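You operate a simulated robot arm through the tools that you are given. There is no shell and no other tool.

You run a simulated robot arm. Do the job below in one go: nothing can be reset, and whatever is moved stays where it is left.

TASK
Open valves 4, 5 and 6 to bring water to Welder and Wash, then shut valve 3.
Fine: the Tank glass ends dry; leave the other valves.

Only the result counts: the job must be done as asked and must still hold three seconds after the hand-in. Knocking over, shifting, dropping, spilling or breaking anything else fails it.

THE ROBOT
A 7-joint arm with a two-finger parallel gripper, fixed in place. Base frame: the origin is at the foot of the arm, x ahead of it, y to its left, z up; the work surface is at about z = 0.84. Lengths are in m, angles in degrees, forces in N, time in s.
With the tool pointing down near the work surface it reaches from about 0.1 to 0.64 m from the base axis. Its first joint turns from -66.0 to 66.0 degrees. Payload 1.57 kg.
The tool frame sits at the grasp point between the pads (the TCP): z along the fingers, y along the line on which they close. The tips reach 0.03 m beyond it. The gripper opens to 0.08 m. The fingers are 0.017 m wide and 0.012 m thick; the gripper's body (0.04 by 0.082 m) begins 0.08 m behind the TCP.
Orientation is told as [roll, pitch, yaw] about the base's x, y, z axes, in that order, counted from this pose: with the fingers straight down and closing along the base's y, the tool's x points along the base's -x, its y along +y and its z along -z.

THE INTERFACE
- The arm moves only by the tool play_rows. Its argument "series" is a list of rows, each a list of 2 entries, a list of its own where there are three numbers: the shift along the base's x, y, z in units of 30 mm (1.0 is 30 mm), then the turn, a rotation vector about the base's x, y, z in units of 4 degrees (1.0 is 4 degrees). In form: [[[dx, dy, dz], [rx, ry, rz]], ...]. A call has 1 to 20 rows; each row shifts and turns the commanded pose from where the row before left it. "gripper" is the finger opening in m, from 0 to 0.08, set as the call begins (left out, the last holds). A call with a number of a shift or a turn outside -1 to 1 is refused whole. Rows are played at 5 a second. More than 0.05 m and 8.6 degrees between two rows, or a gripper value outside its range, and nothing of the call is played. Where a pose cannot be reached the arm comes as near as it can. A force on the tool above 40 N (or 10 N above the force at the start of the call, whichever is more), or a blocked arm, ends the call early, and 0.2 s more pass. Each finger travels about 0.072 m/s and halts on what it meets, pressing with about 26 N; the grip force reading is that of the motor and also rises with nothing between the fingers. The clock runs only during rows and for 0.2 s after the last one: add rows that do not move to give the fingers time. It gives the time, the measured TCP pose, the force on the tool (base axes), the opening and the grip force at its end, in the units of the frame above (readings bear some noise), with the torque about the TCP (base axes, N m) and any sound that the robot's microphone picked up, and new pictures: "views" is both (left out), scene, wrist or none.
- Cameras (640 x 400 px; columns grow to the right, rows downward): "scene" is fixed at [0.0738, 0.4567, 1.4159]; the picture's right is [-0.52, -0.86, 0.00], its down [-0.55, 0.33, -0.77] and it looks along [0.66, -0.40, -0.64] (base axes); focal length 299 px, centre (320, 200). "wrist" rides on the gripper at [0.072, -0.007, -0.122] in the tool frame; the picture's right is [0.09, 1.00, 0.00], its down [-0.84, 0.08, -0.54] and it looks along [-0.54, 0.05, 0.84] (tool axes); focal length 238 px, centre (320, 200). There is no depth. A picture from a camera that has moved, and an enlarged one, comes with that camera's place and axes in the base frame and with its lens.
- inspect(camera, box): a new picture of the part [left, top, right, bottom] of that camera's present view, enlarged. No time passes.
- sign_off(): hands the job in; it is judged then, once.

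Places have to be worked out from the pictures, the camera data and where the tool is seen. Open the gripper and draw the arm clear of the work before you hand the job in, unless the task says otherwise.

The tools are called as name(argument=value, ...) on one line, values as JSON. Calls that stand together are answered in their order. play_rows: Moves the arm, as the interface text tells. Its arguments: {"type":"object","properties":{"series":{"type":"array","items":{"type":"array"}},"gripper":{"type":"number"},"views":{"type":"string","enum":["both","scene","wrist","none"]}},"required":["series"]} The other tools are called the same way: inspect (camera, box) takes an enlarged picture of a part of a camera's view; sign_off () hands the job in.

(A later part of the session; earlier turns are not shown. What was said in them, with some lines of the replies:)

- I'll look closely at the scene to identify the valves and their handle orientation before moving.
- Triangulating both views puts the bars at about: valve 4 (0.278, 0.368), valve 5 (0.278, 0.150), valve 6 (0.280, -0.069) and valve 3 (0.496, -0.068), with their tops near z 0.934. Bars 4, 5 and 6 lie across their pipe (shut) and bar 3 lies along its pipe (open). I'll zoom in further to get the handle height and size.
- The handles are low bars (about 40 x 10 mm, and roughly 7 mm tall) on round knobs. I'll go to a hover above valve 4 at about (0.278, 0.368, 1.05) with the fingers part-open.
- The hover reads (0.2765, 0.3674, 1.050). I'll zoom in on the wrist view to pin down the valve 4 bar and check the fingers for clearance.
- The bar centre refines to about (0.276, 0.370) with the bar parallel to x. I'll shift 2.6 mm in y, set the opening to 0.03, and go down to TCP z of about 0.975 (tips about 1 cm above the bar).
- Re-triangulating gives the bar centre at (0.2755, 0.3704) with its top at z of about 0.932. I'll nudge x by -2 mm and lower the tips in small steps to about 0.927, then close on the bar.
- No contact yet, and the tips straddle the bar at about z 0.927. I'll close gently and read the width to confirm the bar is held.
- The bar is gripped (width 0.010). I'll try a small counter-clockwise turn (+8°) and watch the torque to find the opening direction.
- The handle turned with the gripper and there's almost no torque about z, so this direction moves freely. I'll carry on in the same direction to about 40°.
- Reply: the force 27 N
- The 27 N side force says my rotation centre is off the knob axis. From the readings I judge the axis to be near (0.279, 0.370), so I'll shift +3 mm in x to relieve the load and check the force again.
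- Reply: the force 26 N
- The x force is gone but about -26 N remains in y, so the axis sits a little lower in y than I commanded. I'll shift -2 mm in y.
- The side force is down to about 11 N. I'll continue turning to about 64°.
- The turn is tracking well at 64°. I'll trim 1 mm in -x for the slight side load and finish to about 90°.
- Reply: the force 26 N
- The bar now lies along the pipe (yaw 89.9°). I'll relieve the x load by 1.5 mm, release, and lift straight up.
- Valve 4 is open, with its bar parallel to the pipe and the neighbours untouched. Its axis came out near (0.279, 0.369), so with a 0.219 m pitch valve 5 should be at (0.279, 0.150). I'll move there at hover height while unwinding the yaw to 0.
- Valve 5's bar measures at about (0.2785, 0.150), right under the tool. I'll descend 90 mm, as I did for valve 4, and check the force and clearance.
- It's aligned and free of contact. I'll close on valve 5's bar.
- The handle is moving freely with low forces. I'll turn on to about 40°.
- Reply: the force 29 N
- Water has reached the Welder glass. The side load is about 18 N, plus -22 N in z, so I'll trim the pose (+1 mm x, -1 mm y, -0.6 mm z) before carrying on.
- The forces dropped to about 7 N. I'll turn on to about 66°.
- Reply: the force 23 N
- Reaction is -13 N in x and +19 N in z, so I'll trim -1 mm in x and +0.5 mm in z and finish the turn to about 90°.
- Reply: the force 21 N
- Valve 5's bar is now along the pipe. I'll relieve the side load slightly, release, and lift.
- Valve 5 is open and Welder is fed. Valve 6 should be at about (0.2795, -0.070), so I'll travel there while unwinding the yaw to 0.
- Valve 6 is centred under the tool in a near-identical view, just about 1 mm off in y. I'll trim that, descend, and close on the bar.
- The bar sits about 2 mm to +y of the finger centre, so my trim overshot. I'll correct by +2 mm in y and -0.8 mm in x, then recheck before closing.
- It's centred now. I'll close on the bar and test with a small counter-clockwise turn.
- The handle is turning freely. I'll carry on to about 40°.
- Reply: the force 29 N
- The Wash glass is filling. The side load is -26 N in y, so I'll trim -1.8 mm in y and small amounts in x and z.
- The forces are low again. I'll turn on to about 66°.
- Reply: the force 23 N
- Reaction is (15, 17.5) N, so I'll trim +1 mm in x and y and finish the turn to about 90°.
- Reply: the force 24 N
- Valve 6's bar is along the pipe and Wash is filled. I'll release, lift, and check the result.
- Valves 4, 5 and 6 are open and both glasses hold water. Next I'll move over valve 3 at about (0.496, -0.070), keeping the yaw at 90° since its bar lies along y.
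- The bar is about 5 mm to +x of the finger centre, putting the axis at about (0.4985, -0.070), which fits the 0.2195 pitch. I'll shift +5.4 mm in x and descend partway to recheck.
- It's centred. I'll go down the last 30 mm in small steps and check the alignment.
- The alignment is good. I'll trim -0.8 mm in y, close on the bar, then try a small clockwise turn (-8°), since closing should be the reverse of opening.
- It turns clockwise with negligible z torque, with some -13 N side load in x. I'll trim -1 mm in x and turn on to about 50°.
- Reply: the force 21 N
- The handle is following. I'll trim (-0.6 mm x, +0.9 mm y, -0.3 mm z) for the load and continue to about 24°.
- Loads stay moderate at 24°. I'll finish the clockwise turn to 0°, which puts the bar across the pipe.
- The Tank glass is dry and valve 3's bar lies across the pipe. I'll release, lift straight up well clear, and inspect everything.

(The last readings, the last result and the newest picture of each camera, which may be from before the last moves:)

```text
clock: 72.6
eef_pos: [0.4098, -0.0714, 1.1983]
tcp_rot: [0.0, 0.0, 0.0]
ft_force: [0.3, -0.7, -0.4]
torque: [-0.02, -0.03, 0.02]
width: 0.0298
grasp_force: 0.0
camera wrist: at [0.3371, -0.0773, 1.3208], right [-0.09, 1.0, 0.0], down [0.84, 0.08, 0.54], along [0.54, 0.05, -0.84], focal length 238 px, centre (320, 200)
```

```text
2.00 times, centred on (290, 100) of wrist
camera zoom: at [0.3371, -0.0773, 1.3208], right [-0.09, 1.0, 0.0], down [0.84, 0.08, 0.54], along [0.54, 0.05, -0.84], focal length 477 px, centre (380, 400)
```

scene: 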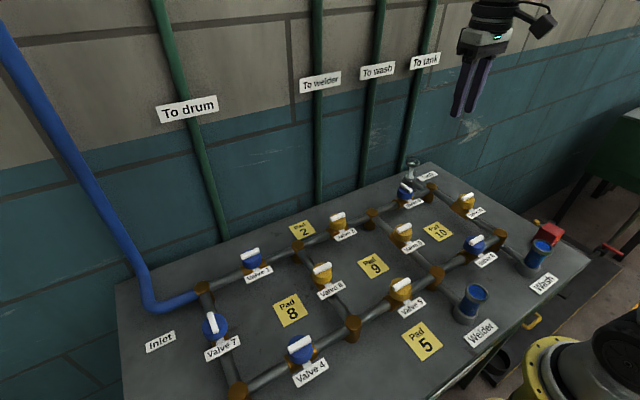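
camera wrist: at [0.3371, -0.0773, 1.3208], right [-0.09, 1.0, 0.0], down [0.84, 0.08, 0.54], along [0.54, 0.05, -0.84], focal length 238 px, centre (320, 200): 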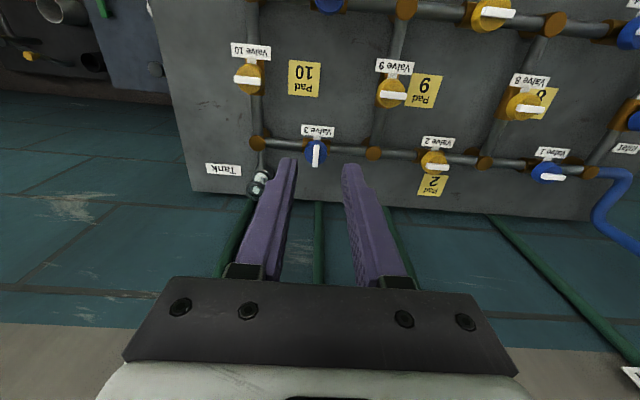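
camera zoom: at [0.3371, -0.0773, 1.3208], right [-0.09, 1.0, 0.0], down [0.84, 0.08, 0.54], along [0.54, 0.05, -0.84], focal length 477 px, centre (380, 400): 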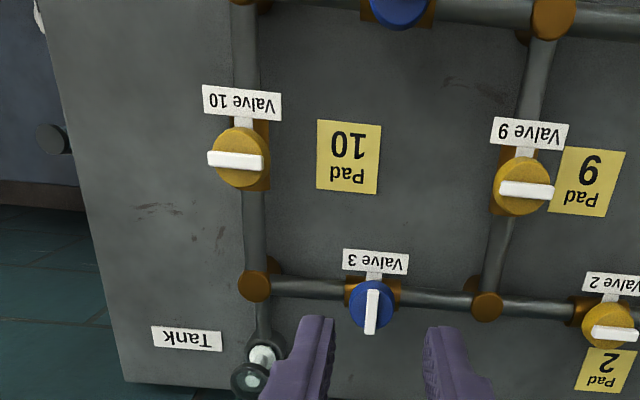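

Valves 4, 5 and 6 lie along their pipes and valve 3 lies across. Welder and Wash are full, Tank is dry, and the other valves haven't moved. I'll open the gripper fully in place, wait a few seconds, and confirm the state holds.

play_rows(series=[[[0, 0, 0], [0, 0, 0]], [[0, 0, 0], [0, 0, 0]], [[0, 0, 0], [0, 0, 0]], [[0, 0, 0], [0, 0, 0]], [[0, 0, 0], [0, 0, 0]], [[0, 0, 0], [0, 0, 0]], [[0, 0, 0], [0, 0, 0]], [[0, 0, 0], [0, 0, 0]], [[0, 0, 0], [0, 0, 0]], [[0, 0, 0], [0, 0, 0]], [[0, 0, 0], [0, 0, 0]], [[0, 0, 0], [0, 0, 0]], [[0, 0, 0], [0, 0, 0]], [[0, 0, 0], [0, 0, 0]], [[0, 0, 0], [0, 0, 0]]], gripper=0.08, views="scene")

inspect(camera="scene", box=[360, 150, 580, 340])

```text
clock: 75.8
eef_pos: [0.4103, -0.0705, 1.1986]
tcp_rot: [0.0, 0.0, -0.1]
ft_force: [-0.6, -0.9, 1.4]
torque: [-0.02, 0.0, -0.02]
width: 0.0799
grasp_force: 0.0
```

scene: 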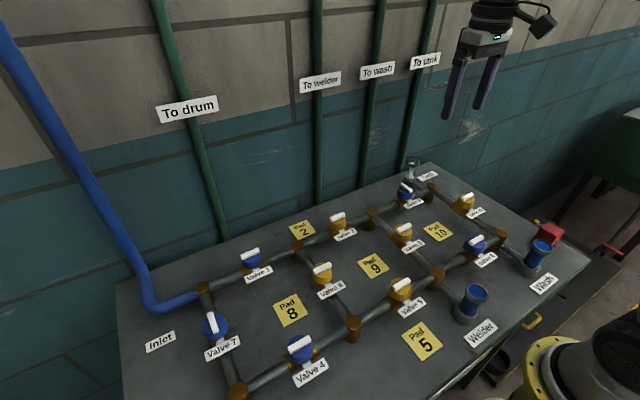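

```text
2.11 times, centred on (470, 245) of scene
camera zoom: at [0.0738, 0.4567, 1.4159], right [-0.52, -0.86, 0.0], down [-0.55, 0.33, -0.77], along [0.66, -0.4, -0.64], focal length 630 px, centre (4, 105)
```

zoom: 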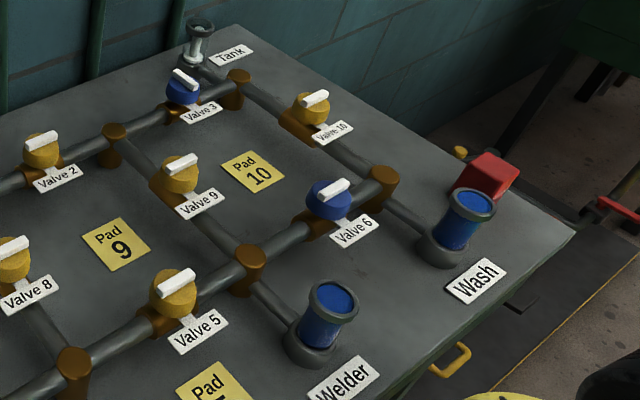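

The state held for more than three seconds: Welder and Wash are supplied, Tank is dry, the gripper is open and the arm is clear. I'm handing the job in.

sign_off()

```text
The job is handed in.
```

I opened valves 4, 5 and 6, then shut valve 3, and handed the job in.

- **Water:** the Welder and Wash glasses are full and the Tank glass is dry.
- **Hold check:** nothing changed over a 3-second wait before the hand-in.
- **Other valves:** I left them alone, and they look the same as at the start.
- **Arm:** the gripper is open and the arm is drawn up clear of the work.
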